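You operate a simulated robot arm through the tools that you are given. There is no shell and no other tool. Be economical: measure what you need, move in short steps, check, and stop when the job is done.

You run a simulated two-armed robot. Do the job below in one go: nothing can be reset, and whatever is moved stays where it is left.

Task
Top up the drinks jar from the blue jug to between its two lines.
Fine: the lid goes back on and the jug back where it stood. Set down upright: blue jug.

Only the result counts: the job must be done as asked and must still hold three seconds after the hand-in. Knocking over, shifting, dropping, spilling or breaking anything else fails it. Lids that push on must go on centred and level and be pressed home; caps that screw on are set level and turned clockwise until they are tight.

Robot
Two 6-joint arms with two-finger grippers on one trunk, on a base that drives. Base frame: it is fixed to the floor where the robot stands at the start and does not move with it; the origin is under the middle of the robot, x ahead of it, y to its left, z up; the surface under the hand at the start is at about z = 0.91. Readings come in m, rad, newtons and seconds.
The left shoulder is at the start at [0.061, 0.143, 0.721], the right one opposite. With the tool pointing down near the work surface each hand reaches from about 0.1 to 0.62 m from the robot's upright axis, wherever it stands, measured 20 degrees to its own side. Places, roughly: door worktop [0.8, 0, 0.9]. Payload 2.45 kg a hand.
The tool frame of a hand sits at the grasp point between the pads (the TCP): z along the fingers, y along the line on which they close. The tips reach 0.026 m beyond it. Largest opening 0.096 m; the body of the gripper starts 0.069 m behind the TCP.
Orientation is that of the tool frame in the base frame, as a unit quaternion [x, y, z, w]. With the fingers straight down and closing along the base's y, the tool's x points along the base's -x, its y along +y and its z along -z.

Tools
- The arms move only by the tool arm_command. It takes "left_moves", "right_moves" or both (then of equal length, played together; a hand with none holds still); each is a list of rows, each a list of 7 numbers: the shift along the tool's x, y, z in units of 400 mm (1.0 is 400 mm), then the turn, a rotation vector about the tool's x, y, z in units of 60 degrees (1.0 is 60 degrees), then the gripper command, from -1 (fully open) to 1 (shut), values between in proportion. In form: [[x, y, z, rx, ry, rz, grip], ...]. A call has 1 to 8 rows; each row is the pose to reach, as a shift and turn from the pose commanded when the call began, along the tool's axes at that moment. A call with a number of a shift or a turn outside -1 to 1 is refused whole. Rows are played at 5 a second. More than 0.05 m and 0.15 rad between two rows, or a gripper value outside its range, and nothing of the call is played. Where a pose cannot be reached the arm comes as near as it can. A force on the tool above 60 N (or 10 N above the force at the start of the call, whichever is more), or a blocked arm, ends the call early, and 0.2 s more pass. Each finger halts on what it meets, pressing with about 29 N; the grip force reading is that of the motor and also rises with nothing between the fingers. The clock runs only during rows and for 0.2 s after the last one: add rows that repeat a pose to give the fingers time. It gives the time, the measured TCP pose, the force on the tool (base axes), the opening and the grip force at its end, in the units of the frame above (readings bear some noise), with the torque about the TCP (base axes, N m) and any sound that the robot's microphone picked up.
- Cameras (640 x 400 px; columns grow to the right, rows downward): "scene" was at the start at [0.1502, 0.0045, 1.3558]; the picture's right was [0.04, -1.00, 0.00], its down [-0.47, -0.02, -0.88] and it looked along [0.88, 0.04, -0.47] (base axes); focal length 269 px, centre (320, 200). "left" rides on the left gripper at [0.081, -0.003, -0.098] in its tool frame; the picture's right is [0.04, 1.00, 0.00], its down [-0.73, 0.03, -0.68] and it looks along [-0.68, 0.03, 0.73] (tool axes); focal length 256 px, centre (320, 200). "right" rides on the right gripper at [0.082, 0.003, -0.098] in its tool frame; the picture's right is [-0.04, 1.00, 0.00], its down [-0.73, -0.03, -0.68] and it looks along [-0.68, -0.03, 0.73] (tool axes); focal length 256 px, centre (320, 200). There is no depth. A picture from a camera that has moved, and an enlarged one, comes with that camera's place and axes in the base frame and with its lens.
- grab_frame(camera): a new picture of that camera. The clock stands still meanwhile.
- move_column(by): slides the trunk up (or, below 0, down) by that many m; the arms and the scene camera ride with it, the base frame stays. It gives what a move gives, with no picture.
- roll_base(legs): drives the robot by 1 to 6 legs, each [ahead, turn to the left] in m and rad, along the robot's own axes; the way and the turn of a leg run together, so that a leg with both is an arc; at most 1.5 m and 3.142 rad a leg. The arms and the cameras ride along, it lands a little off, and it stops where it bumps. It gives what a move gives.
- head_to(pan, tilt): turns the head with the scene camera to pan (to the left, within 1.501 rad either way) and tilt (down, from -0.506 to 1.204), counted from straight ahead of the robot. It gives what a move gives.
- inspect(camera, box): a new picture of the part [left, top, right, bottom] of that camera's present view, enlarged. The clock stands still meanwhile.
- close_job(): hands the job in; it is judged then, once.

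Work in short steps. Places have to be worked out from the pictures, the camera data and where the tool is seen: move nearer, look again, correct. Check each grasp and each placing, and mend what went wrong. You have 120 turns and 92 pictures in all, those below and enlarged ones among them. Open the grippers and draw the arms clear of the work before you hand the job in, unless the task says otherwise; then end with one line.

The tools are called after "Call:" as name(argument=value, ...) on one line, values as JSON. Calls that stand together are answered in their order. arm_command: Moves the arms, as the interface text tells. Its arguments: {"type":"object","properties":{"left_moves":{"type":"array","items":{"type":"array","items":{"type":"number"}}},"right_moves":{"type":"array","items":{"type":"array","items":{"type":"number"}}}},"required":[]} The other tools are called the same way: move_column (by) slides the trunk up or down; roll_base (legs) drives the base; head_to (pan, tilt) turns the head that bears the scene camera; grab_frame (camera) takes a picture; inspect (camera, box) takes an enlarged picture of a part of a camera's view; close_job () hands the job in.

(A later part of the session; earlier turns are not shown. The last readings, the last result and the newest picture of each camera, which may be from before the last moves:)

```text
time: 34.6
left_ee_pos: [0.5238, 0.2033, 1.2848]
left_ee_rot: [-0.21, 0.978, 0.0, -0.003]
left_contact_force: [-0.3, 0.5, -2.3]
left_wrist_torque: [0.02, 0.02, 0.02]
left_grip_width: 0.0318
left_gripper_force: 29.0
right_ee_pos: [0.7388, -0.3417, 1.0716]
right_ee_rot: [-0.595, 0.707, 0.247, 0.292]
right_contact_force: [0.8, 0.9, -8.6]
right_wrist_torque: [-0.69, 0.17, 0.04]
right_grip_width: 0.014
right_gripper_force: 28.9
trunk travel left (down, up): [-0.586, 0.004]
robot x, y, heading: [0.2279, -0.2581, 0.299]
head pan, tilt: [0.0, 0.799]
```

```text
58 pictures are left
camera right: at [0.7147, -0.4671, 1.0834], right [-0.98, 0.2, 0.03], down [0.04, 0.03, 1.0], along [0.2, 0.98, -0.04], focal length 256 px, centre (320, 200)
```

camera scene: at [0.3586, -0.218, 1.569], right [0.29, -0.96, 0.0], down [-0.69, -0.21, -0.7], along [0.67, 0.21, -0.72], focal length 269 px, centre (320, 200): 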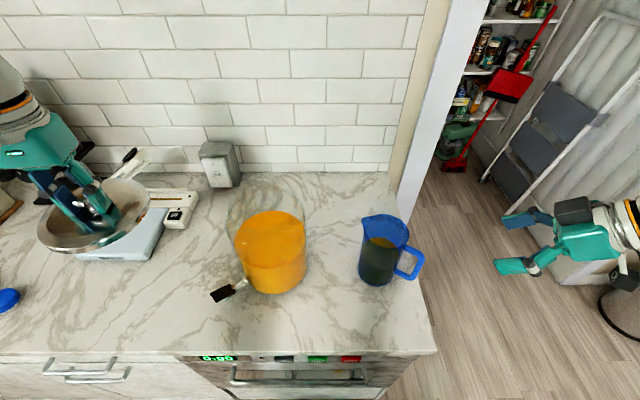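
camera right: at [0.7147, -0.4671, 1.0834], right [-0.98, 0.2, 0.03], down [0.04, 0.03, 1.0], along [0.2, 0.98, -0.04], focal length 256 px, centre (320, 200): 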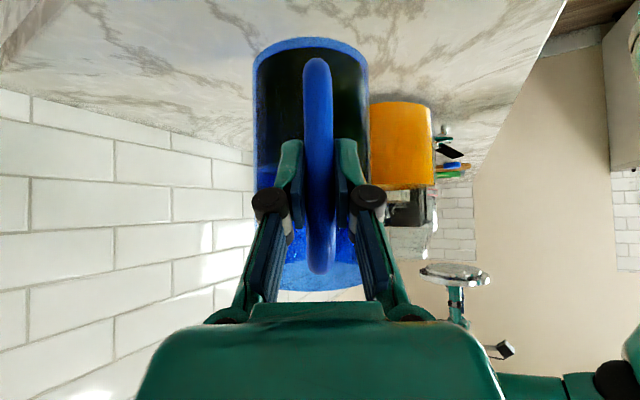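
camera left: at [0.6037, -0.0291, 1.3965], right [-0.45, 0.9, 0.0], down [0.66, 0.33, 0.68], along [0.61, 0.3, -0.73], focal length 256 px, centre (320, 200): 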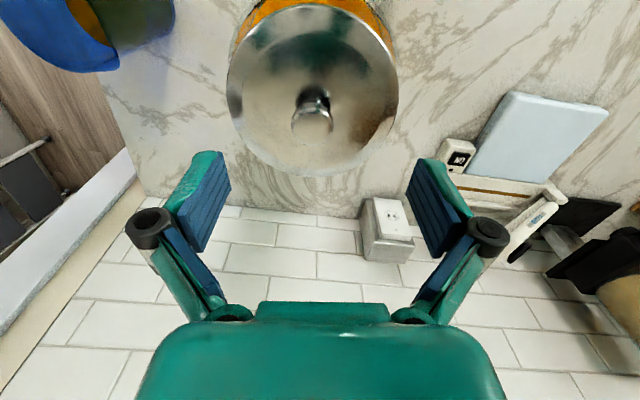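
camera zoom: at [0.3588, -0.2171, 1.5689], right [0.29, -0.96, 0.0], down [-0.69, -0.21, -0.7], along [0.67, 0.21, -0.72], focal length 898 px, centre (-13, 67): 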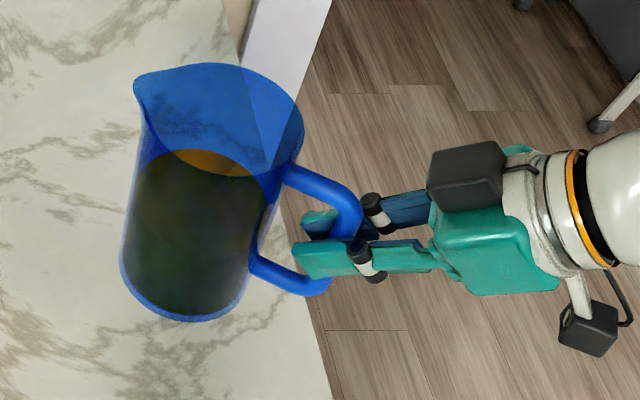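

The jug is held firmly (≈ 8.8 N). I now raise it to a staging point on the right of the jar, still upright, in small smooth steps.

Call:
arm_command(right_moves=[[-0.03, 0.02, -0.016, 0, 0, 0, 1], [-0.08, 0.055, -0.044, 0, 0, 0, 1], [-0.14, 0.095, -0.077, 0, 0, 0, 1], [-0.2, 0.135, -0.109, 0, 0, 0, 1], [-0.26, 0.176, -0.142, 0, 0, 0, 1], [-0.32, 0.217, -0.175, 0, 0, 0, 1], [-0.37, 0.25, -0.202, 0, 0, 0, 1], [-0.395, 0.2675, -0.216, 0, 0, 0, 1]])

Call:
grab_frame(camera="scene")

```text
time: 36.4
left_ee_pos: [0.5222, 0.2017, 1.287]
left_ee_rot: [-0.209, 0.978, 0.001, -0.002]
left_contact_force: [-0.4, 0.4, -1.7]
left_wrist_torque: [-0.01, 0.03, 0.01]
left_grip_width: 0.032
left_gripper_force: 29.3
right_ee_pos: [0.6417, -0.274, 1.2453]
right_ee_rot: [-0.595, 0.707, 0.247, 0.292]
right_contact_force: [-0.8, -0.3, -9.4]
right_wrist_torque: [-0.7, 0.18, 0.01]
right_grip_width: 0.014
right_gripper_force: 29.1
trunk travel left (down, up): [-0.586, 0.004]
robot x, y, heading: [0.2249, -0.2599, 0.3]
head pan, tilt: [0.0, 0.799]
```

```text
57 pictures are left
camera scene: at [0.358, -0.2171, 1.569], right [0.29, -0.96, 0.0], down [-0.69, -0.21, -0.7], along [0.67, 0.21, -0.72], focal length 269 px, centre (320, 200)
```

scene: 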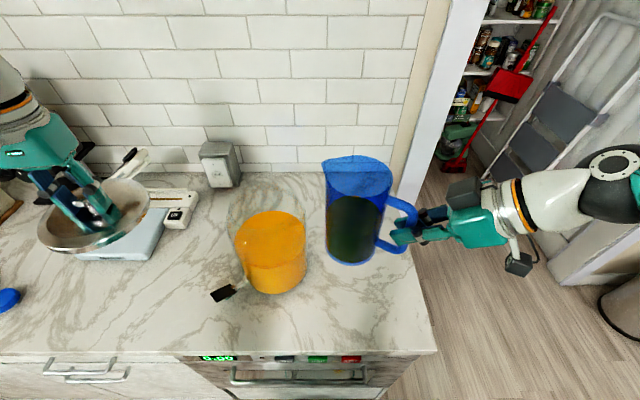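

Staged beside the jar. I now tilt the jug 42° in place (below the spill angle of about 55°), pausing to inspect.

Call:
arm_command(right_moves=[[0, 0, 0, 0, 0.1, 0, 1], [0, 0, 0, 0, 0.2, 0, 1], [0, 0, 0, 0, 0.3, 0, 1], [0, 0, 0, 0, 0.4, 0, 1], [0, 0, 0, 0, 0.5, 0, 1], [0, 0, 0, 0, 0.6, 0, 1], [0, 0, 0, 0, 0.7, 0, 1], [0, 0, 0, 0, 0.7, 0, 1]])

Call:
inspect(camera="scene", box=[200, 120, 460, 300])

Call:
grab_frame(camera="left")

```text
time: 38.2
left_ee_pos: [0.5232, 0.2024, 1.2867]
left_ee_rot: [-0.209, 0.978, 0.0, -0.003]
left_contact_force: [0.2, -0.3, -0.9]
left_wrist_torque: [0.03, 0.05, -0.02]
left_grip_width: 0.0317
left_gripper_force: 29.3
right_ee_pos: [0.6422, -0.2763, 1.2448]
right_ee_rot: [-0.645, 0.764, 0.017, 0.02]
right_contact_force: [-0.3, -0.6, -8.0]
right_wrist_torque: [-0.22, 0.08, -0.02]
right_grip_width: 0.0138
right_gripper_force: 29.1
trunk travel left (down, up): [-0.586, 0.004]
robot x, y, heading: [0.2286, -0.2617, 0.296]
head pan, tilt: [0.0, 0.799]
```

```text
2.22 times, centred on (330, 210) of scene
camera zoom: at [0.3581, -0.2176, 1.569], right [0.29, -0.96, 0.0], down [-0.69, -0.21, -0.7], along [0.67, 0.21, -0.72], focal length 598 px, centre (298, 178)
```

zoom: 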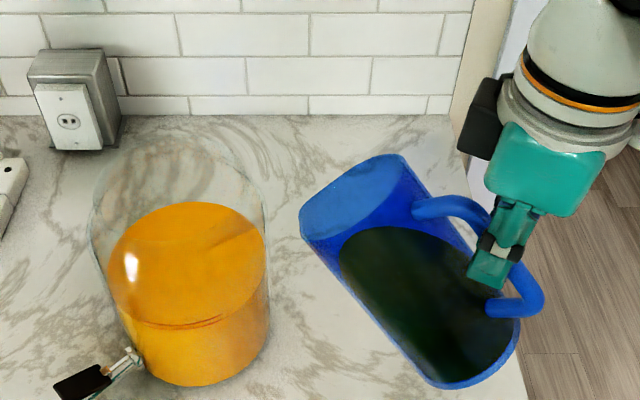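

```text
55 pictures are left
camera left: at [0.4498, 0.1658, 1.3845], right [-0.45, 0.9, 0.0], down [0.66, 0.33, 0.68], along [0.6, 0.3, -0.74], focal length 256 px, centre (320, 200)
```

left: 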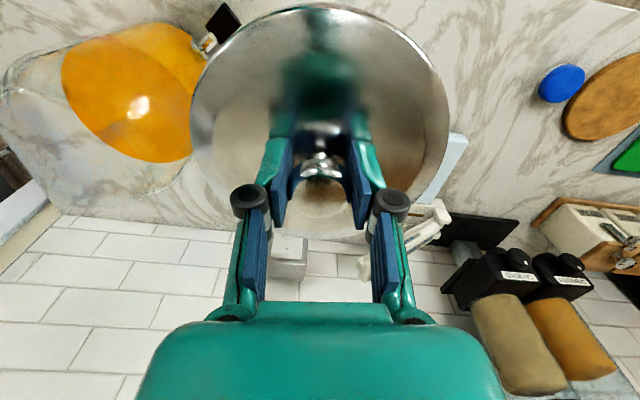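

From the view the spout tip sits ≈ 0.149 m ahead and 0.06 m above the grip point in jug coordinates. I advance the jug at this tilt so the tip hangs over the jar mouth at z ≈ 1.225.

Call:
arm_command(right_moves=[[0, 0, -0.072, 0, 0, 0, 1], [-0.05, 0, -0.072, 0, 0, 0, 1], [-0.11, 0, -0.072, 0, 0, 0, 1], [-0.17, 0, -0.072, 0, 0, 0, 1], [-0.23, 0, -0.072, 0, 0, 0, 1], [-0.28, 0, -0.072, 0, 0, 0, 1], [-0.296, 0, -0.072, 0, 0, 0, 1], [-0.296, 0, -0.072, 0, 0, 0, 1]])

Call:
inspect(camera="scene", box=[200, 120, 400, 300])

Call:
grab_frame(camera="left")

```text
time: 40.0
left_ee_pos: [0.5234, 0.2022, 1.2869]
left_ee_rot: [-0.209, 0.978, 0.0, -0.003]
left_contact_force: [-1.5, 0.6, -1.4]
left_wrist_torque: [0.01, 0.02, -0.05]
left_grip_width: 0.032
left_gripper_force: 29.0
right_ee_pos: [0.6627, -0.16, 1.2798]
right_ee_rot: [-0.644, 0.765, 0.017, 0.019]
right_contact_force: [0.3, -0.2, -8.5]
right_wrist_torque: [-0.28, 0.09, -0.04]
right_grip_width: 0.0141
right_gripper_force: 29.2
trunk travel left (down, up): [-0.586, 0.004]
robot x, y, heading: [0.2225, -0.2579, 0.294]
head pan, tilt: [0.0, 0.799]
```

```text
2.22 times, centred on (300, 210) of scene
camera zoom: at [0.3585, -0.2168, 1.569], right [0.29, -0.96, 0.0], down [-0.69, -0.21, -0.7], along [0.67, 0.2, -0.72], focal length 598 px, centre (364, 178)
```

zoom: 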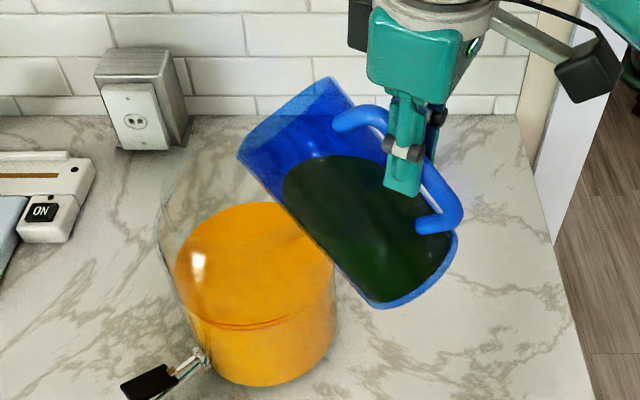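

```text
53 pictures are left
camera left: at [0.4501, 0.1664, 1.3842], right [-0.45, 0.9, 0.0], down [0.66, 0.33, 0.68], along [0.6, 0.3, -0.74], focal length 256 px, centre (320, 200)
```

left: 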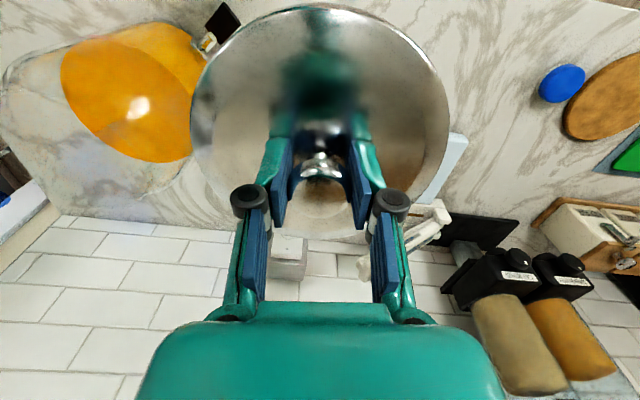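

The spout tip appears right over the mouth. I take a baseline close-up of the lines, then tilt on to 52° keeping the tip in place.

Call:
inspect(camera="scene", box=[230, 235, 310, 285])

```text
8.00 times, centred on (270, 260) of scene
camera zoom: at [0.3585, -0.2168, 1.569], right [0.29, -0.96, 0.0], down [-0.69, -0.21, -0.7], along [0.67, 0.2, -0.72], focal length 2154 px, centre (720, -280)
```

zoom: 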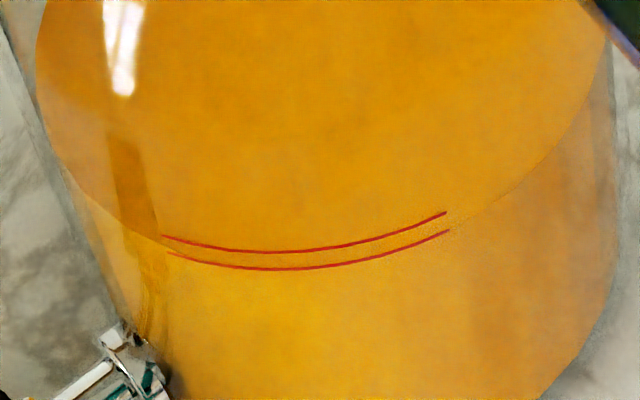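

The lines stand out, but glass parallax makes this steep view unreliable. I bring the left hand (still holding the lid) lower in front, tilted so that its camera looks horizontally at the jar's lines past the lid.

Call:
arm_command(left_moves=[[0.016, -0.036, 0.069, 0.01, -0.0975, 0.0235, 1], [0.032, -0.072, 0.138, 0.02, -0.195, 0.047, 1], [0.048, -0.108, 0.206, 0.031, -0.2925, 0.0705, 1], [0.064, -0.144, 0.275, 0.041, -0.39, 0.094, 1], [0.08, -0.18, 0.344, 0.051, -0.4875, 0.1175, 1], [0.096, -0.216, 0.413, 0.061, -0.585, 0.141, 1], [0.112, -0.252, 0.481, 0.072, -0.6825, 0.1645, 1], [0.128, -0.288, 0.55, 0.082, -0.78, 0.188, 1]])

Call:
grab_frame(camera="left")

```text
time: 41.8
left_ee_pos: [0.549, 0.099, 1.0879]
left_ee_rot: [-0.113, 0.917, 0.039, 0.381]
left_contact_force: [-20.1, 13.0, 3.7]
left_wrist_torque: [-0.28, -0.08, -0.26]
left_grip_width: 0.0324
left_gripper_force: 29.4
left hand out of reach, approached as far as the arm can: row 7, 8
right_ee_pos: [0.6586, -0.1576, 1.2814]
right_ee_rot: [-0.645, 0.764, 0.016, 0.021]
right_contact_force: [-0.4, 0.9, -8.6]
right_wrist_torque: [-0.28, 0.06, -0.03]
right_grip_width: 0.0139
right_gripper_force: 29.0
trunk travel left (down, up): [-0.586, 0.004]
robot x, y, heading: [0.2284, -0.2619, 0.3]
head pan, tilt: [0.0, 0.799]
```

```text
51 pictures are left
camera left: at [0.4259, 0.0669, 1.0997], right [-0.27, 0.96, -0.04], down [0.03, 0.05, 1.0], along [0.96, 0.26, -0.04], focal length 256 px, centre (320, 200)
```

left: 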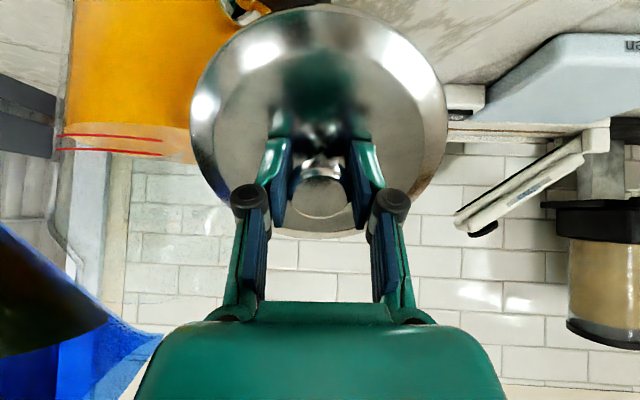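

The image shows the view works, but the force reading (≈ 24 N) says the lid touches the jar's tap. I back off at once: left, up and away.

Call:
arm_command(left_moves=[[-0.03, 0.039, -0.038, 0, 0, 0, 1], [-0.065, 0.078, -0.076, 0, 0, 0, 1], [-0.065, 0.078, -0.076, 0, 0, 0, 1]])

Call:
grab_frame(camera="left")

Call:
inspect(camera="scene", box=[180, 160, 340, 310])

```text
time: 42.6
left_ee_pos: [0.5446, 0.1281, 1.1323]
left_ee_rot: [-0.097, 0.913, 0.042, 0.395]
left_contact_force: [0.3, 0.1, -0.7]
left_wrist_torque: [-0.01, 0.01, 0.03]
left_grip_width: 0.0323
left_gripper_force: 28.5
right_ee_pos: [0.6634, -0.1595, 1.2809]
right_ee_rot: [-0.645, 0.764, 0.018, 0.019]
right_contact_force: [-0.2, 0.5, -8.0]
right_wrist_torque: [-0.3, 0.09, -0.03]
right_grip_width: 0.0142
right_gripper_force: 28.6
trunk travel left (down, up): [-0.586, 0.004]
robot x, y, heading: [0.2271, -0.2588, 0.299]
head pan, tilt: [0.0, 0.799]
```

```text
50 pictures are left
camera left: at [0.4197, 0.0974, 1.139], right [-0.24, 0.97, -0.03], down [0.0, 0.03, 1.0], along [0.97, 0.24, -0.01], focal length 256 px, centre (320, 200)
```

left: 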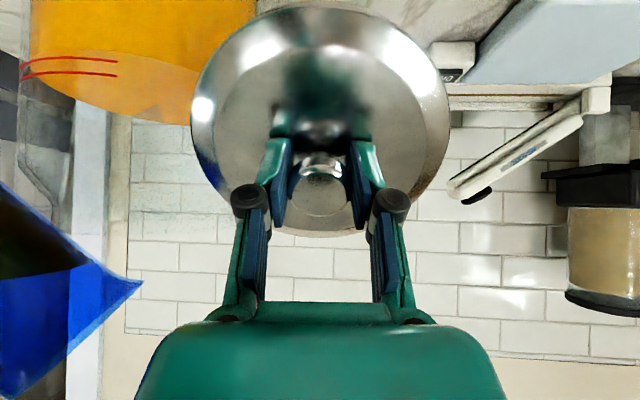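

```text
2.67 times, centred on (260, 235) of scene
camera zoom: at [0.3588, -0.2173, 1.569], right [0.29, -0.96, 0.0], down [-0.69, -0.21, -0.7], along [0.67, 0.21, -0.72], focal length 718 px, centre (480, 107)
```

zoom: 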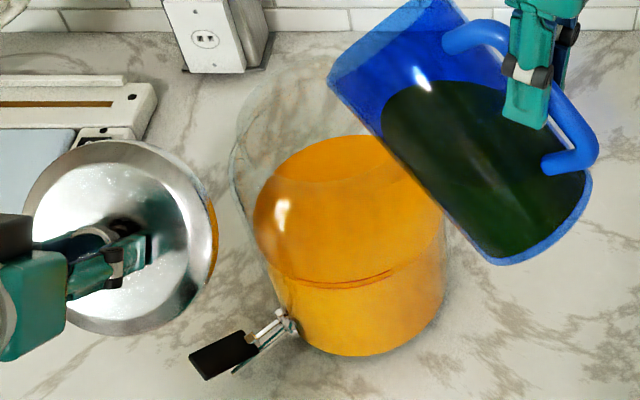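

Contact gone, and the jar looks unmoved compared with before. I check how well the lines read from here.

Call:
inspect(camera="left", box=[10, 20, 210, 130])

```text
3.20 times, centred on (110, 75) of left
camera zoom: at [0.4197, 0.0974, 1.139], right [-0.24, 0.97, -0.03], down [0.0, 0.03, 1.0], along [0.97, 0.24, -0.01], focal length 819 px, centre (992, 600)
```

zoom: 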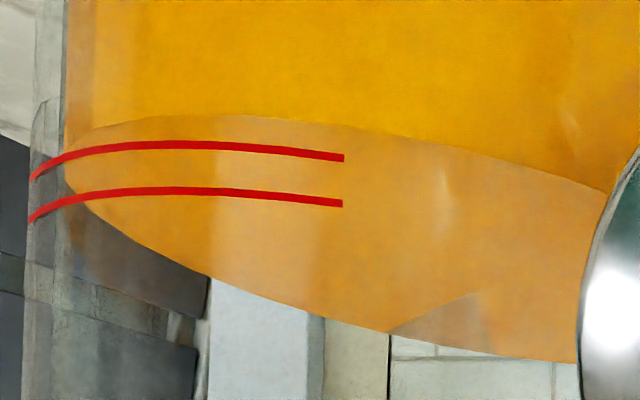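

The view is excellent: the level sits ≈ 6–7 mm below the lower line, lines ≈ 9.4 mm apart, so I need ≈ 11 mm rise (≈ 220 ml, ≈ 2.1 N less in hand). I tilt the jug to 52° with the tip held in place.

Call:
arm_command(right_moves=[[-0.008, 0, -0.016, 0, 0.042, 0, 1], [-0.016, 0, -0.031, 0, 0.083, 0, 1], [-0.025, 0, -0.047, 0, 0.125, 0, 1], [-0.033, 0, -0.062, 0, 0.167, 0, 1], [-0.033, 0, -0.062, 0, 0.167, 0, 1]])

Call:
grab_frame(camera="left")

Call:
inspect(camera="scene", box=[200, 100, 360, 250])

```text
time: 43.8
left_ee_pos: [0.5431, 0.1268, 1.1311]
left_ee_rot: [-0.097, 0.913, 0.042, 0.394]
left_contact_force: [0.5, 0.0, -2.3]
left_wrist_torque: [-0.01, 0.05, 0.0]
left_grip_width: 0.032
left_gripper_force: 29.9
right_ee_pos: [0.6599, -0.1526, 1.2946]
right_ee_rot: [-0.644, 0.763, -0.039, -0.047]
right_contact_force: [-0.5, -0.9, -9.0]
right_wrist_torque: [-0.14, 0.08, 0.01]
right_grip_width: 0.0141
right_gripper_force: 28.8
right hand out of reach, approached as far as the arm can: row 4, 5
trunk travel left (down, up): [-0.586, 0.004]
robot x, y, heading: [0.2254, -0.2624, 0.301]
head pan, tilt: [0.0, 0.799]
```

```text
47 pictures are left
camera left: at [0.4192, 0.0976, 1.1386], right [-0.24, 0.97, -0.03], down [0.0, 0.03, 1.0], along [0.97, 0.24, -0.01], focal length 256 px, centre (320, 200)
```

left: 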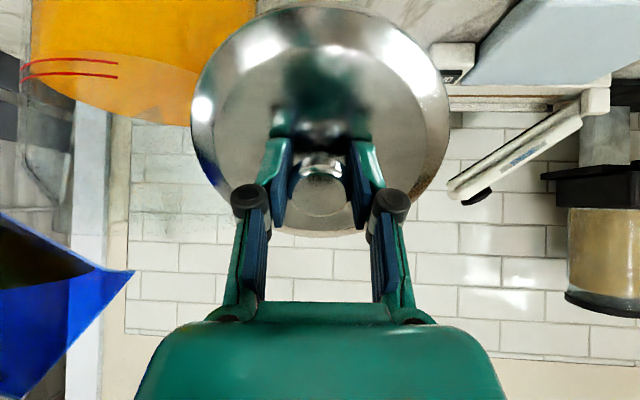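

```text
2.67 times, centred on (280, 175) of scene
camera zoom: at [0.3584, -0.2167, 1.569], right [0.29, -0.96, 0.0], down [-0.69, -0.21, -0.7], along [0.67, 0.2, -0.72], focal length 718 px, centre (427, 267)
```

zoom: 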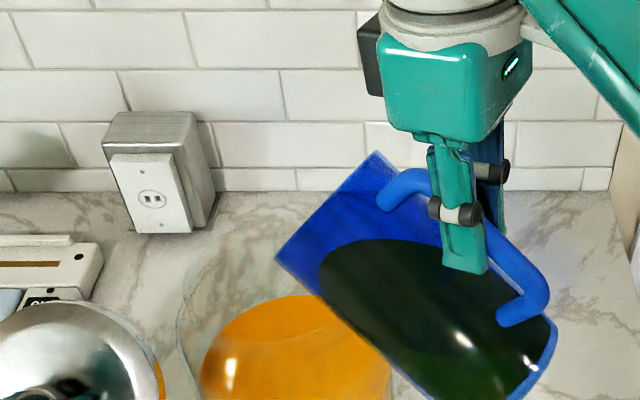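

The arm nears its height limit, with the tilt reached. I check where the jar's rim is relative to the tip to see how far I can lower.

Call:
inspect(camera="left", box=[0, 60, 240, 330])

```text
1.48 times, centred on (120, 195) of left
camera zoom: at [0.4192, 0.0976, 1.1386], right [-0.24, 0.97, -0.03], down [0.0, 0.03, 1.0], along [0.97, 0.24, -0.01], focal length 379 px, centre (616, 207)
```

zoom: 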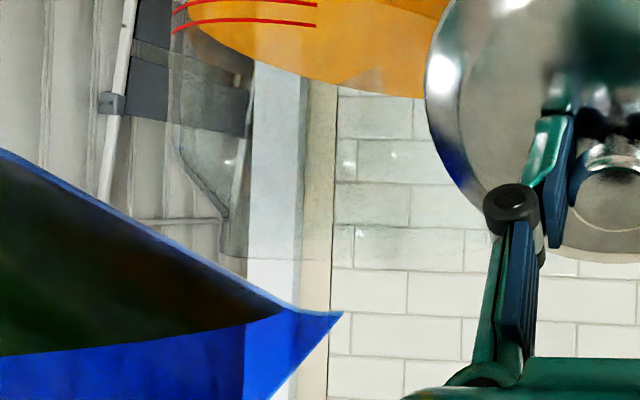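

The rim is at ≈ 1.172 and the jug wall clears it by under 1 cm; more tilt about the tip increases clearance. I tilt 4° more with the tip drawn back ~1 cm and watch force and level.

Call:
arm_command(right_moves=[[0.0, 0, -0.004, 0, 0.033, 0, 1], [0.0, 0, -0.008, 0, 0.067, 0, 1], [0.0, 0, -0.008, 0, 0.067, 0, 1]])

Call:
inspect(camera="left", box=[0, 20, 240, 330])

```text
time: 44.6
left_ee_pos: [0.5433, 0.1278, 1.1303]
left_ee_rot: [-0.097, 0.913, 0.042, 0.394]
left_contact_force: [0.4, -0.8, -1.8]
left_wrist_torque: [-0.04, 0.06, 0.0]
left_grip_width: 0.0322
left_gripper_force: 29.6
right_ee_pos: [0.6531, -0.1579, 1.2825]
right_ee_rot: [-0.642, 0.761, -0.062, -0.072]
right_contact_force: [0.3, 0.3, -8.7]
right_wrist_torque: [-0.11, 0.08, 0.01]
right_grip_width: 0.0139
right_gripper_force: 29.1
right hand out of reach, approached as far as the arm can: row 1, 2, 3
trunk travel left (down, up): [-0.586, 0.004]
robot x, y, heading: [0.2239, -0.2596, 0.295]
head pan, tilt: [0.0, 0.799]
```

```text
1.29 times, centred on (120, 175) of left
camera zoom: at [0.4192, 0.0974, 1.1387], right [-0.24, 0.97, -0.03], down [0.0, 0.03, 1.0], along [0.97, 0.24, -0.01], focal length 330 px, centre (578, 232)
```

zoom: 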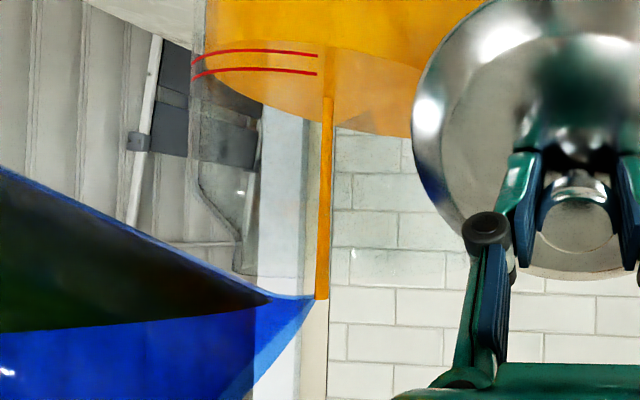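

A thin stream now runs into the jar. I hold this pose for about a second and re-check the level.

Call:
arm_command(right_moves=[[0, 0, 0, 0, 0, 0, 1], [0, 0, 0, 0, 0, 0, 1], [0, 0, 0, 0, 0, 0, 1], [0, 0, 0, 0, 0, 0, 1], [0, 0, 0, 0, 0, 0, 1]])

Call:
inspect(camera="left", box=[0, 20, 240, 330])

```text
time: 45.8
left_ee_pos: [0.5432, 0.1285, 1.1312]
left_ee_rot: [-0.097, 0.913, 0.042, 0.394]
left_contact_force: [0.3, -0.4, -2.3]
left_wrist_torque: [-0.03, 0.04, -0.03]
left_grip_width: 0.0318
left_gripper_force: 28.9
right_ee_pos: [0.6526, -0.1594, 1.2824]
right_ee_rot: [-0.642, 0.761, -0.061, -0.073]
right_contact_force: [0.6, -0.2, -9.1]
right_wrist_torque: [-0.07, 0.06, 0.01]
right_grip_width: 0.0137
right_gripper_force: 28.8
trunk travel left (down, up): [-0.586, 0.004]
robot x, y, heading: [0.2255, -0.2617, 0.302]
head pan, tilt: [0.0, 0.799]
```

```text
1.29 times, centred on (120, 175) of left
camera zoom: at [0.4191, 0.0974, 1.1387], right [-0.24, 0.97, -0.03], down [0.0, 0.03, 1.0], along [0.97, 0.24, -0.01], focal length 330 px, centre (578, 232)
```

zoom: 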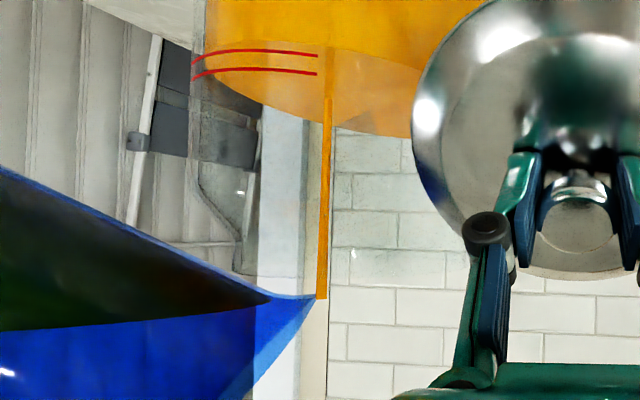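

Only a trickle, and the arm is at its reach limit, so I need to come closer. I ease the tilt back, let the stream stop, and retract the jug to the right of the jar.

Call:
arm_command(right_moves=[[0.004, 0, -0.015, 0, -0.05, 0, 1], [0.006, 0, -0.03, 0, -0.1, 0, 1], [0.006, 0, -0.03, 0, -0.1, 0, 1], [0.006, 0, -0.03, 0, -0.1, 0, 1], [0.086, 0, -0.0145, 0, -0.1, 0, 1], [0.166, 0, 0.001, 0, -0.1, 0, 1], [0.246, 0, 0.0165, 0, -0.1, 0, 1], [0.326, 0, 0.032, 0, -0.1, 0, 1]])

Call:
grab_frame(camera="scene")

Call:
inspect(camera="left", box=[10, 20, 210, 130])

```text
time: 47.6
left_ee_pos: [0.5425, 0.1272, 1.1318]
left_ee_rot: [-0.097, 0.913, 0.043, 0.394]
left_contact_force: [-1.0, 0.2, -1.6]
left_wrist_torque: [-0.01, 0.02, 0.01]
left_grip_width: 0.0321
left_gripper_force: 28.5
right_ee_pos: [0.6277, -0.2901, 1.2964]
right_ee_rot: [-0.645, 0.763, -0.028, -0.033]
right_contact_force: [0.3, 0.7, -8.8]
right_wrist_torque: [-0.15, 0.06, 0.01]
right_grip_width: 0.0136
right_gripper_force: 29.2
trunk travel left (down, up): [-0.586, 0.004]
robot x, y, heading: [0.2237, -0.257, 0.295]
head pan, tilt: [0.0, 0.799]
```

```text
42 pictures are left
camera scene: at [0.3574, -0.2184, 1.5691], right [0.29, -0.96, 0.0], down [-0.69, -0.21, -0.7], along [0.67, 0.21, -0.72], focal length 269 px, centre (320, 200)
```

scene: 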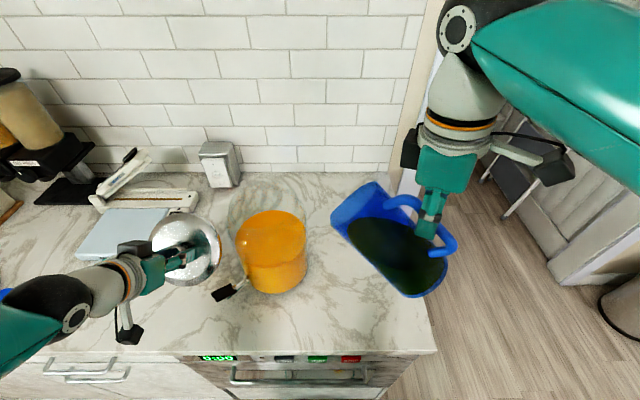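

```text
3.20 times, centred on (110, 75) of left
camera zoom: at [0.4185, 0.0964, 1.1392], right [-0.24, 0.97, -0.03], down [0.0, 0.03, 1.0], along [0.97, 0.24, -0.01], focal length 819 px, centre (992, 600)
```

zoom: 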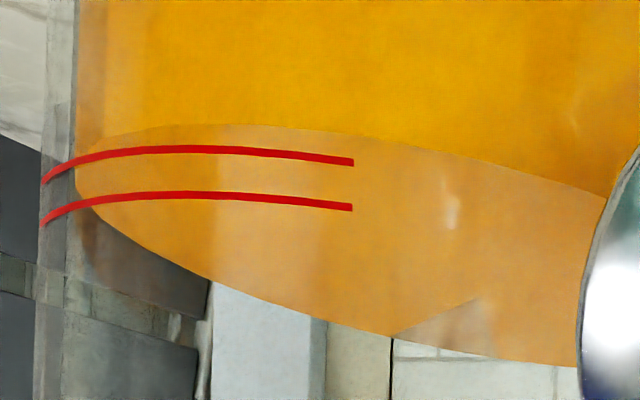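

Level rose slightly (~1 mm) as expected. I move the lid hand sideways away from the jar, then drive the base 4 cm closer.

Call:
arm_command(left_moves=[[0, 0.06, 0, 0, 0, 0, 1], [0, 0.12, 0, 0, 0, 0, 1], [0, 0.18, 0, 0, 0, 0, 1]])

Call:
roll_base(legs=[[0.04, 0]])

Call:
grab_frame(camera="scene")

```text
time: 48.4
left_ee_pos: [0.5274, 0.1977, 1.1332]
left_ee_rot: [-0.097, 0.913, 0.042, 0.394]
left_contact_force: [0.0, 0.0, -2.1]
left_wrist_torque: [-0.01, 0.06, 0.02]
left_grip_width: 0.0321
left_gripper_force: 29.1
right_ee_pos: [0.6288, -0.2882, 1.2945]
right_ee_rot: [-0.644, 0.764, -0.028, -0.034]
right_contact_force: [0.3, 0.4, -8.7]
right_wrist_torque: [-0.14, 0.07, -0.04]
right_grip_width: 0.0136
right_gripper_force: 28.4
trunk travel left (down, up): [-0.586, 0.004]
robot x, y, heading: [0.2198, -0.2612, 0.302]
head pan, tilt: [0.0, 0.799]
```

```text
time: 49.3
left_ee_pos: [0.567, 0.2098, 1.1322]
left_ee_rot: [-0.097, 0.913, 0.041, 0.393]
left_contact_force: [0.8, -0.2, -2.2]
left_wrist_torque: [0.01, 0.07, -0.01]
left_grip_width: 0.032
left_gripper_force: 28.7
right_ee_pos: [0.6683, -0.2772, 1.2941]
right_ee_rot: [-0.644, 0.764, -0.028, -0.035]
right_contact_force: [1.4, 0.9, -8.9]
right_wrist_torque: [-0.19, 0.07, -0.01]
right_grip_width: 0.0136
right_gripper_force: 28.9
trunk travel left (down, up): [-0.586, 0.004]
robot x, y, heading: [0.2632, -0.2498, 0.298]
head pan, tilt: [0.0, 0.799]
```

```text
40 pictures are left
camera scene: at [0.3992, -0.2045, 1.5688], right [0.29, -0.96, 0.0], down [-0.69, -0.21, -0.7], along [0.66, 0.2, -0.72], focal length 269 px, centre (320, 200)
```

scene: 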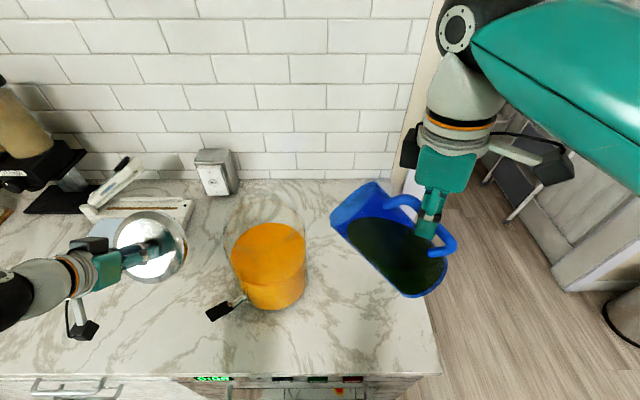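

Closer now without a bump. I bring the left camera back to its viewing spot and the jug (50° tilt) back over the near side of the mouth.

Call:
arm_command(left_moves=[[0.011, -0.031, -0.012, 0, 0, 0, 1], [0.021, -0.063, -0.025, 0, 0, 0, 1], [0.032, -0.094, -0.037, 0, 0, 0, 1], [0.043, -0.126, -0.049, 0, 0, 0, 1], [0.054, -0.157, -0.062, 0, 0, 0, 1], [0.064, -0.1885, -0.074, 0, 0, 0, 1], [0.064, -0.1885, -0.074, 0, 0, 0, 1]], right_moves=[[-0.03, 0.02, -0.0135, 0, 0, 0, 1], [-0.08, 0.04, -0.0135, 0, 0, 0, 1], [-0.13, 0.066, -0.0135, 0, 0, 0, 1], [-0.18, 0.066, -0.0135, 0, 0, 0, 1], [-0.23, 0.066, -0.0135, 0, 0, 0, 1], [-0.269, 0.066, -0.0135, 0, 0, 0, 1], [-0.269, 0.066, -0.0135, 0, 0, 0, 1]])

Call:
inspect(camera="left", box=[0, 20, 240, 330])

```text
time: 50.9
left_ee_pos: [0.5445, 0.1276, 1.1349]
left_ee_rot: [-0.097, 0.913, 0.042, 0.394]
left_contact_force: [0.8, -0.5, -1.4]
left_wrist_torque: [-0.06, 0.04, 0.01]
left_grip_width: 0.032
left_gripper_force: 29.1
right_ee_pos: [0.6597, -0.1661, 1.2913]
right_ee_rot: [-0.644, 0.764, -0.027, -0.034]
right_contact_force: [-0.4, 0.5, -7.8]
right_wrist_torque: [-0.15, 0.06, 0.0]
right_grip_width: 0.0139
right_gripper_force: 29.3
trunk travel left (down, up): [-0.586, 0.004]
robot x, y, heading: [0.2619, -0.2475, 0.299]
head pan, tilt: [0.0, 0.799]
```

```text
1.29 times, centred on (120, 175) of left
camera zoom: at [0.4193, 0.0982, 1.1427], right [-0.24, 0.97, -0.03], down [0.0, 0.03, 1.0], along [0.97, 0.24, -0.01], focal length 330 px, centre (578, 232)
```

zoom: 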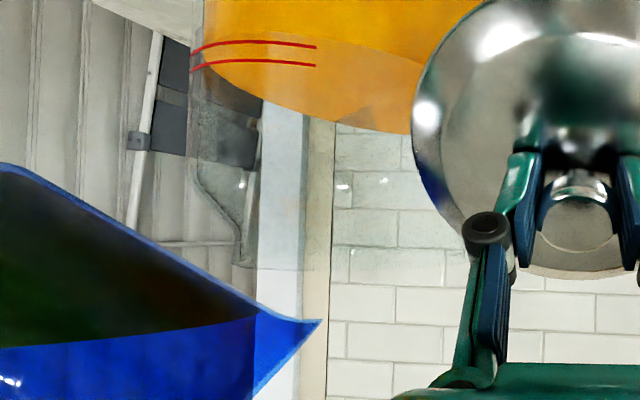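

Clearance is good. I tilt 10° more about the tip to 60°.

Call:
arm_command(right_moves=[[-0.009, 0, -0.008, 0, 0.042, 0, 1], [-0.018, 0, -0.016, 0, 0.084, 0, 1], [-0.027, 0, -0.023, 0, 0.125, 0, 1], [-0.036, 0, -0.031, 0, 0.167, 0, 1]])

Call:
inspect(camera="left", box=[0, 20, 240, 330])

```text
time: 51.9
left_ee_pos: [0.5437, 0.1292, 1.1346]
left_ee_rot: [-0.097, 0.913, 0.042, 0.394]
left_contact_force: [0.1, 0.5, -2.0]
left_wrist_torque: [-0.01, 0.06, -0.04]
left_grip_width: 0.032
left_gripper_force: 29.0
right_ee_pos: [0.6569, -0.1582, 1.2816]
right_ee_rot: [-0.639, 0.758, -0.084, -0.098]
right_contact_force: [-0.4, -0.8, -7.3]
right_wrist_torque: [-0.03, 0.04, -0.01]
right_grip_width: 0.014
right_gripper_force: 28.5
right hand out of reach, approached as far as the arm can: row 3, 4
trunk travel left (down, up): [-0.586, 0.004]
robot x, y, heading: [0.2641, -0.2447, 0.301]
head pan, tilt: [0.0, 0.799]
```

```text
1.29 times, centred on (120, 175) of left
camera zoom: at [0.4193, 0.0987, 1.1427], right [-0.24, 0.97, -0.03], down [0.0, 0.03, 1.0], along [0.97, 0.24, -0.01], focal length 330 px, centre (578, 232)
```

zoom: 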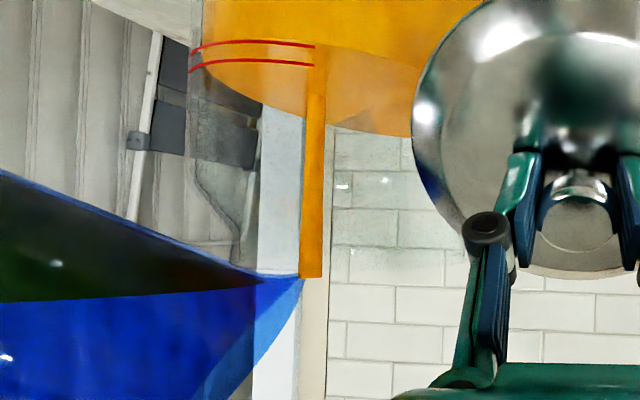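

It pours well at 60°, though the arm sank to ~7 mm above the rim. Forces show no contact; I hold for a second and read the level.

Call:
arm_command(right_moves=[[0, 0, 0, 0, 0, 0, 1], [0, 0, 0, 0, 0, 0, 1], [0, 0, 0, 0, 0, 0, 1], [0, 0, 0, 0, 0, 0, 1]])

Call:
inspect(camera="left", box=[0, 20, 240, 330])

```text
time: 52.9
left_ee_pos: [0.5439, 0.1288, 1.1347]
left_ee_rot: [-0.097, 0.913, 0.042, 0.394]
left_contact_force: [0.2, 0.1, -1.1]
left_wrist_torque: [0.01, 0.03, 0.01]
left_grip_width: 0.0321
left_gripper_force: 28.3
right_ee_pos: [0.6556, -0.1585, 1.2813]
right_ee_rot: [-0.64, 0.758, -0.084, -0.098]
right_contact_force: [0.2, -1.3, -7.5]
right_wrist_torque: [-0.06, 0.0, 0.02]
right_grip_width: 0.0135
right_gripper_force: 28.8
trunk travel left (down, up): [-0.586, 0.004]
robot x, y, heading: [0.2613, -0.2498, 0.299]
head pan, tilt: [0.0, 0.799]
```

```text
1.29 times, centred on (120, 175) of left
camera zoom: at [0.4192, 0.0986, 1.1427], right [-0.24, 0.97, -0.03], down [0.0, 0.03, 1.0], along [0.97, 0.24, -0.01], focal length 330 px, centre (578, 232)
```

zoom: 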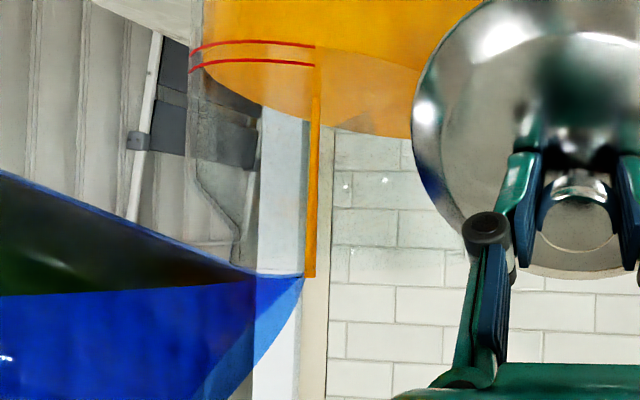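

The stream thins as the jug reaches balance at this tilt. I read the level closely.

Call:
inspect(camera="left", box=[10, 10, 210, 120])

```text
3.20 times, centred on (110, 65) of left
camera zoom: at [0.4192, 0.0986, 1.1427], right [-0.24, 0.97, -0.03], down [0.0, 0.03, 1.0], along [0.97, 0.24, -0.01], focal length 819 px, centre (992, 632)
```

zoom: 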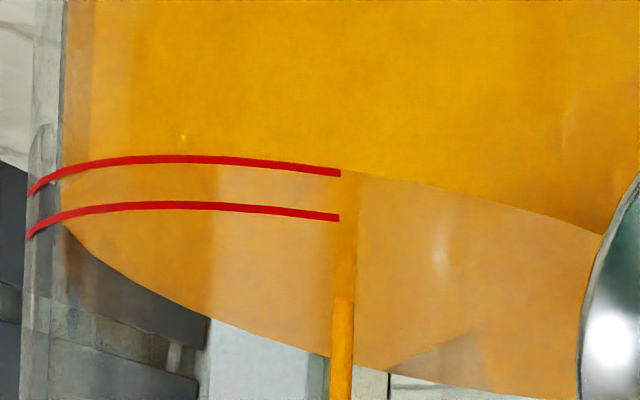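

The level has reached the lower line (true level ~1.5 mm below it), so ≈ 5–6 mm more is wanted, needing ~64° tilt that this grip can't reach. I untilt, retract, and will put the jug back to regrip it with the hand horizontal.

Call:
arm_command(right_moves=[[0.004, 0, -0.015, 0, -0.06, 0, 1], [0.008, 0, -0.029, 0, -0.133, 0, 1], [0.008, 0, -0.029, 0, -0.133, 0, 1], [0.008, 0, -0.029, 0, -0.133, 0, 1], [0.088, 0, -0.008, 0, -0.133, 0, 1], [0.168, 0, 0.013, 0, -0.133, 0, 1], [0.248, 0, 0.034, 0, -0.133, 0, 1], [0.322, 0, 0.054, 0, -0.133, 0, 1]])

Call:
grab_frame(camera="scene")

```text
time: 54.7
left_ee_pos: [0.5434, 0.1275, 1.1354]
left_ee_rot: [-0.097, 0.913, 0.043, 0.395]
left_contact_force: [-0.6, 0.6, -1.5]
left_wrist_torque: [0.01, 0.06, 0.0]
left_grip_width: 0.032
left_gripper_force: 29.3
right_ee_pos: [0.6335, -0.2885, 1.2947]
right_ee_rot: [-0.644, 0.763, -0.04, -0.047]
right_contact_force: [-0.7, 0.5, -7.8]
right_wrist_torque: [-0.11, 0.04, -0.02]
right_grip_width: 0.0138
right_gripper_force: 28.9
trunk travel left (down, up): [-0.586, 0.004]
robot x, y, heading: [0.2642, -0.2437, 0.3]
head pan, tilt: [0.0, 0.799]
```

```text
35 pictures are left
camera scene: at [0.3956, -0.2064, 1.5692], right [0.29, -0.96, 0.0], down [-0.69, -0.21, -0.7], along [0.67, 0.21, -0.72], focal length 269 px, centre (320, 200)
```

scene: 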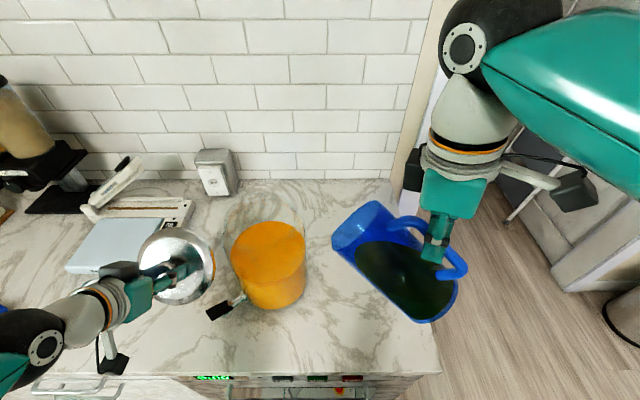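

Retracted cleanly. I return the jug upright in place.

Call:
arm_command(right_moves=[[0, 0, 0, 0, -0.11, 0, 1], [0, 0, 0, 0, -0.22, 0, 1], [0, 0, 0, 0, -0.33, 0, 1], [0, 0, 0, 0, -0.44, 0, 1], [0, 0, 0, 0, -0.55, 0, 1], [0, 0, 0, 0, -0.66, 0, 1], [0, 0, 0, 0, -0.77, 0, 1], [0, 0, 0, 0, -0.868, 0, 1]])

```text
time: 56.5
left_ee_pos: [0.5435, 0.1291, 1.1351]
left_ee_rot: [-0.097, 0.913, 0.042, 0.394]
left_contact_force: [-0.6, -1.1, -2.0]
left_wrist_torque: [-0.01, 0.04, -0.02]
left_grip_width: 0.0318
left_gripper_force: 28.8
right_ee_pos: [0.6324, -0.2882, 1.293]
right_ee_rot: [-0.595, 0.706, 0.247, 0.293]
right_contact_force: [0.3, 0.0, -6.9]
right_wrist_torque: [-0.58, 0.11, -0.01]
right_grip_width: 0.0136
right_gripper_force: 29.3
trunk travel left (down, up): [-0.586, 0.004]
robot x, y, heading: [0.2601, -0.2472, 0.295]
head pan, tilt: [0.0, 0.799]
```

Upright. I carry the jug back to 4 cm above its original spot.

Call:
arm_command(right_moves=[[0.05, -0.03, 0.036, 0, 0, 0, 1], [0.11, -0.066, 0.08, 0, 0, 0, 1], [0.18, -0.108, 0.131, 0, 0, 0, 1], [0.25, -0.15, 0.182, 0, 0, 0, 1], [0.32, -0.192, 0.233, 0, 0, 0, 1], [0.39, -0.234, 0.284, 0, 0, 0, 1], [0.445, -0.267, 0.324, 0, 0, 0, 1], [0.476, -0.2855, 0.347, 0, 0, 0, 1]])

Call:
inspect(camera="scene", box=[320, 180, 480, 320])

```text
time: 58.3
left_ee_pos: [0.5436, 0.1291, 1.1346]
left_ee_rot: [-0.096, 0.913, 0.041, 0.395]
left_contact_force: [-0.1, 0.2, -0.9]
left_wrist_torque: [-0.01, 0.05, 0.03]
left_grip_width: 0.032
left_gripper_force: 29.5
right_ee_pos: [0.7412, -0.3432, 1.0609]
right_ee_rot: [-0.596, 0.707, 0.246, 0.292]
right_contact_force: [-0.4, -0.7, -7.2]
right_wrist_torque: [-0.56, 0.12, -0.01]
right_grip_width: 0.014
right_gripper_force: 28.9
trunk travel left (down, up): [-0.586, 0.004]
robot x, y, heading: [0.2632, -0.2497, 0.304]
head pan, tilt: [0.0, 0.799]
```

```text
2.86 times, centred on (400, 250) of scene
camera zoom: at [0.3969, -0.2056, 1.569], right [0.29, -0.96, 0.0], down [-0.69, -0.21, -0.7], along [0.67, 0.21, -0.72], focal length 769 px, centre (91, 57)
```

zoom: 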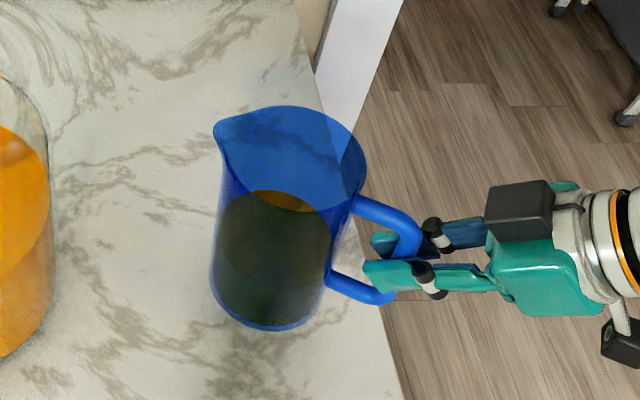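

It looks level above its place. I lower it to the worktop and read the contact force before releasing.

Call:
arm_command(right_moves=[[0.02, 0.005, 0.02, 0, 0, 0, 1], [0.04, 0.005, 0.04, 0, 0, 0, 1], [0.055, 0.005, 0.055, 0, 0, 0, 1], [0.065, 0.005, 0.065, 0, 0, 0, 1], [0.07, 0.005, 0.07, 0, 0, 0, 1], [0.07, 0.005, 0.07, 0, 0, 0, 1]])

```text
time: 59.7
left_ee_pos: [0.543, 0.1285, 1.1364]
left_ee_rot: [-0.097, 0.913, 0.042, 0.395]
left_contact_force: [1.1, -0.6, -1.7]
left_wrist_torque: [-0.02, 0.06, 0.01]
left_grip_width: 0.0318
left_gripper_force: 29.1
right_ee_pos: [0.7365, -0.3433, 1.0217]
right_ee_rot: [-0.596, 0.706, 0.247, 0.294]
right_contact_force: [-0.4, -5.2, 6.4]
right_wrist_torque: [0.69, -0.15, -0.06]
right_grip_width: 0.0139
right_gripper_force: 29.0
trunk travel left (down, up): [-0.586, 0.004]
robot x, y, heading: [0.2678, -0.2478, 0.302]
head pan, tilt: [0.0, 0.799]
```

The jug rests on the worktop. I open, back off, and re-angle the hand to nearly horizontal (15° down).

Call:
arm_command(right_moves=[[0, 0, 0, 0, 0, 0, -1], [0, 0, 0, 0, 0, 0, -1], [0, 0, 0, 0, 0, 0, -1], [0, 0, -0.1, 0, 0, 0, -1], [0, 0, -0.2, 0, 0, 0, -1], [0.07, 0, -0.235, 0, -0.125, 0, -1], [0.12, 0, -0.235, 0, -0.25, 0, -1], [0.1435, -0.003, -0.231, 0, -0.375, 0, -1]])

Call:
arm_command(right_moves=[[0, 0, 0, 0, -0.125, 0, -1], [0, 0, 0, 0, -0.125, 0, -1]])

Call:
grab_frame(camera="right")

Call:
inspect(camera="scene", box=[320, 180, 520, 340])

```text
time: 61.5
left_ee_pos: [0.5441, 0.1283, 1.1362]
left_ee_rot: [-0.097, 0.913, 0.043, 0.394]
left_contact_force: [0.5, -0.9, -2.4]
left_wrist_torque: [0.01, 0.06, 0.0]
left_grip_width: 0.0319
left_gripper_force: 29.1
right_ee_pos: [0.721, -0.4472, 1.0453]
right_ee_rot: [-0.536, 0.634, 0.36, 0.426]
right_contact_force: [-0.4, 0.4, -0.8]
right_wrist_torque: [0.04, -0.01, 0.03]
right_grip_width: 0.0958
right_gripper_force: 0.1
trunk travel left (down, up): [-0.586, 0.004]
robot x, y, heading: [0.2625, -0.2475, 0.297]
head pan, tilt: [0.0, 0.799]
```

```text
time: 62.1
left_ee_pos: [0.5411, 0.1297, 1.1356]
left_ee_rot: [-0.097, 0.912, 0.041, 0.396]
left_contact_force: [0.2, 0.1, -2.0]
left_wrist_torque: [-0.06, 0.03, -0.01]
left_grip_width: 0.0319
left_gripper_force: 29.4
right_ee_pos: [0.7193, -0.4457, 1.0464]
right_ee_rot: [-0.511, 0.606, 0.393, 0.466]
right_contact_force: [0.3, 0.5, 0.2]
right_wrist_torque: [-0.03, 0.0, 0.01]
right_grip_width: 0.096
right_gripper_force: 0.2
trunk travel left (down, up): [-0.586, 0.004]
robot x, y, heading: [0.2629, -0.2475, 0.303]
head pan, tilt: [0.0, 0.799]
```

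```text
33 pictures are left
camera right: at [0.6965, -0.5591, 0.9926], right [-0.98, 0.18, 0.04], down [-0.05, -0.46, 0.88], along [0.18, 0.87, 0.47], focal length 256 px, centre (320, 200)
```

right: 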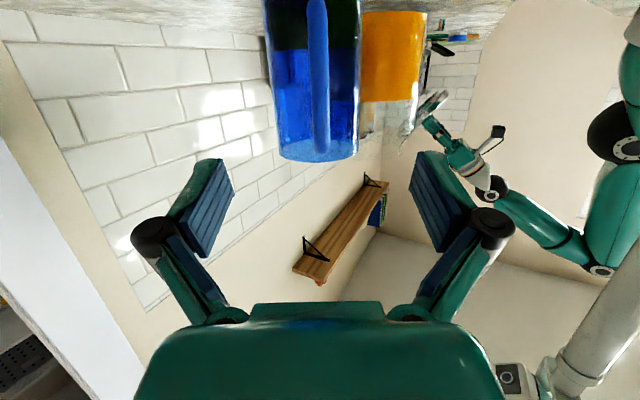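

```text
2.50 times, centred on (420, 260) of scene
camera zoom: at [0.3948, -0.2046, 1.5692], right [0.29, -0.96, 0.0], down [-0.68, -0.21, -0.7], along [0.67, 0.2, -0.72], focal length 673 px, centre (70, 50)
```

zoom: 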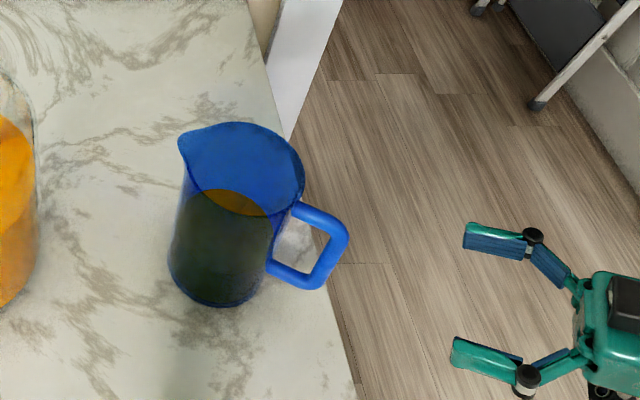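

The jug stands upright and the bar is centred. I advance to the bar and close.

Call:
arm_command(right_moves=[[0, -0.001, 0.09, 0, 0, 0, -1], [0, -0.002, 0.18, 0, 0, 0, -1], [0, -0.003, 0.27, 0, 0, 0, -1], [0, -0.003, 0.27, 0, 0, 0, 0], [0, -0.003, 0.27, 0, 0, 0, 1], [0, -0.003, 0.27, 0, 0, 0, 1], [0, -0.003, 0.27, 0, 0, 0, 1], [0, -0.003, 0.27, 0, 0, 0, 1]])

Call:
arm_command(right_moves=[[-0.006, 0, -0.0016, 0, 0, 0, 1], [-0.012, 0, -0.0032, 0, 0, 0, 1], [-0.024, 0, -0.0064, 0, 0, 0, 1], [-0.036, 0, -0.0096, 0, 0, 0, 1], [-0.036, 0, -0.0096, 0, 0, 0, 1]])

Call:
inspect(camera="scene", box=[320, 180, 480, 320])

```text
time: 63.9
left_ee_pos: [0.5438, 0.1283, 1.1363]
left_ee_rot: [-0.097, 0.913, 0.042, 0.394]
left_contact_force: [-0.6, 0.2, -1.0]
left_wrist_torque: [-0.03, 0.04, -0.01]
left_grip_width: 0.0318
left_gripper_force: 29.4
right_ee_pos: [0.7392, -0.3432, 1.0192]
right_ee_rot: [-0.512, 0.606, 0.393, 0.465]
right_contact_force: [0.5, 2.1, 0.4]
right_wrist_torque: [0.13, -0.06, 0.05]
right_grip_width: 0.0134
right_gripper_force: 28.9
trunk travel left (down, up): [-0.586, 0.004]
robot x, y, heading: [0.2619, -0.249, 0.296]
head pan, tilt: [0.0, 0.799]
```

```text
time: 65.1
left_ee_pos: [0.5445, 0.129, 1.136]
left_ee_rot: [-0.097, 0.913, 0.042, 0.394]
left_contact_force: [-0.1, 0.5, -2.0]
left_wrist_torque: [0.0, 0.03, 0.01]
left_grip_width: 0.0321
left_gripper_force: 29.0
right_ee_pos: [0.7405, -0.3441, 1.0326]
right_ee_rot: [-0.511, 0.607, 0.392, 0.465]
right_contact_force: [0.4, -0.1, -6.6]
right_wrist_torque: [-0.59, 0.13, 0.01]
right_grip_width: 0.0135
right_gripper_force: 29.4
trunk travel left (down, up): [-0.586, 0.004]
robot x, y, heading: [0.2611, -0.2485, 0.296]
head pan, tilt: [0.0, 0.799]
```

```text
2.86 times, centred on (400, 250) of scene
camera zoom: at [0.3966, -0.2055, 1.569], right [0.29, -0.96, 0.0], down [-0.69, -0.21, -0.7], along [0.67, 0.21, -0.72], focal length 769 px, centre (91, 57)
```

zoom: 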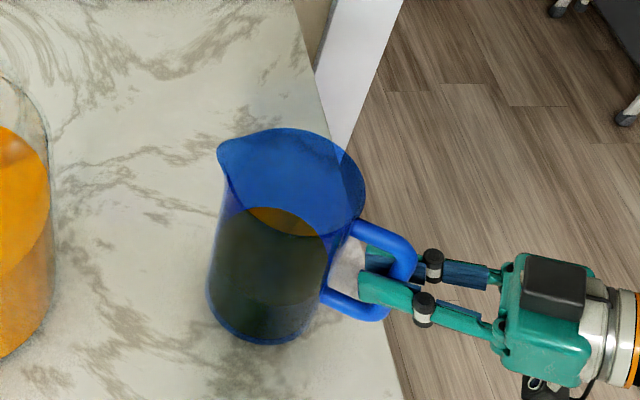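

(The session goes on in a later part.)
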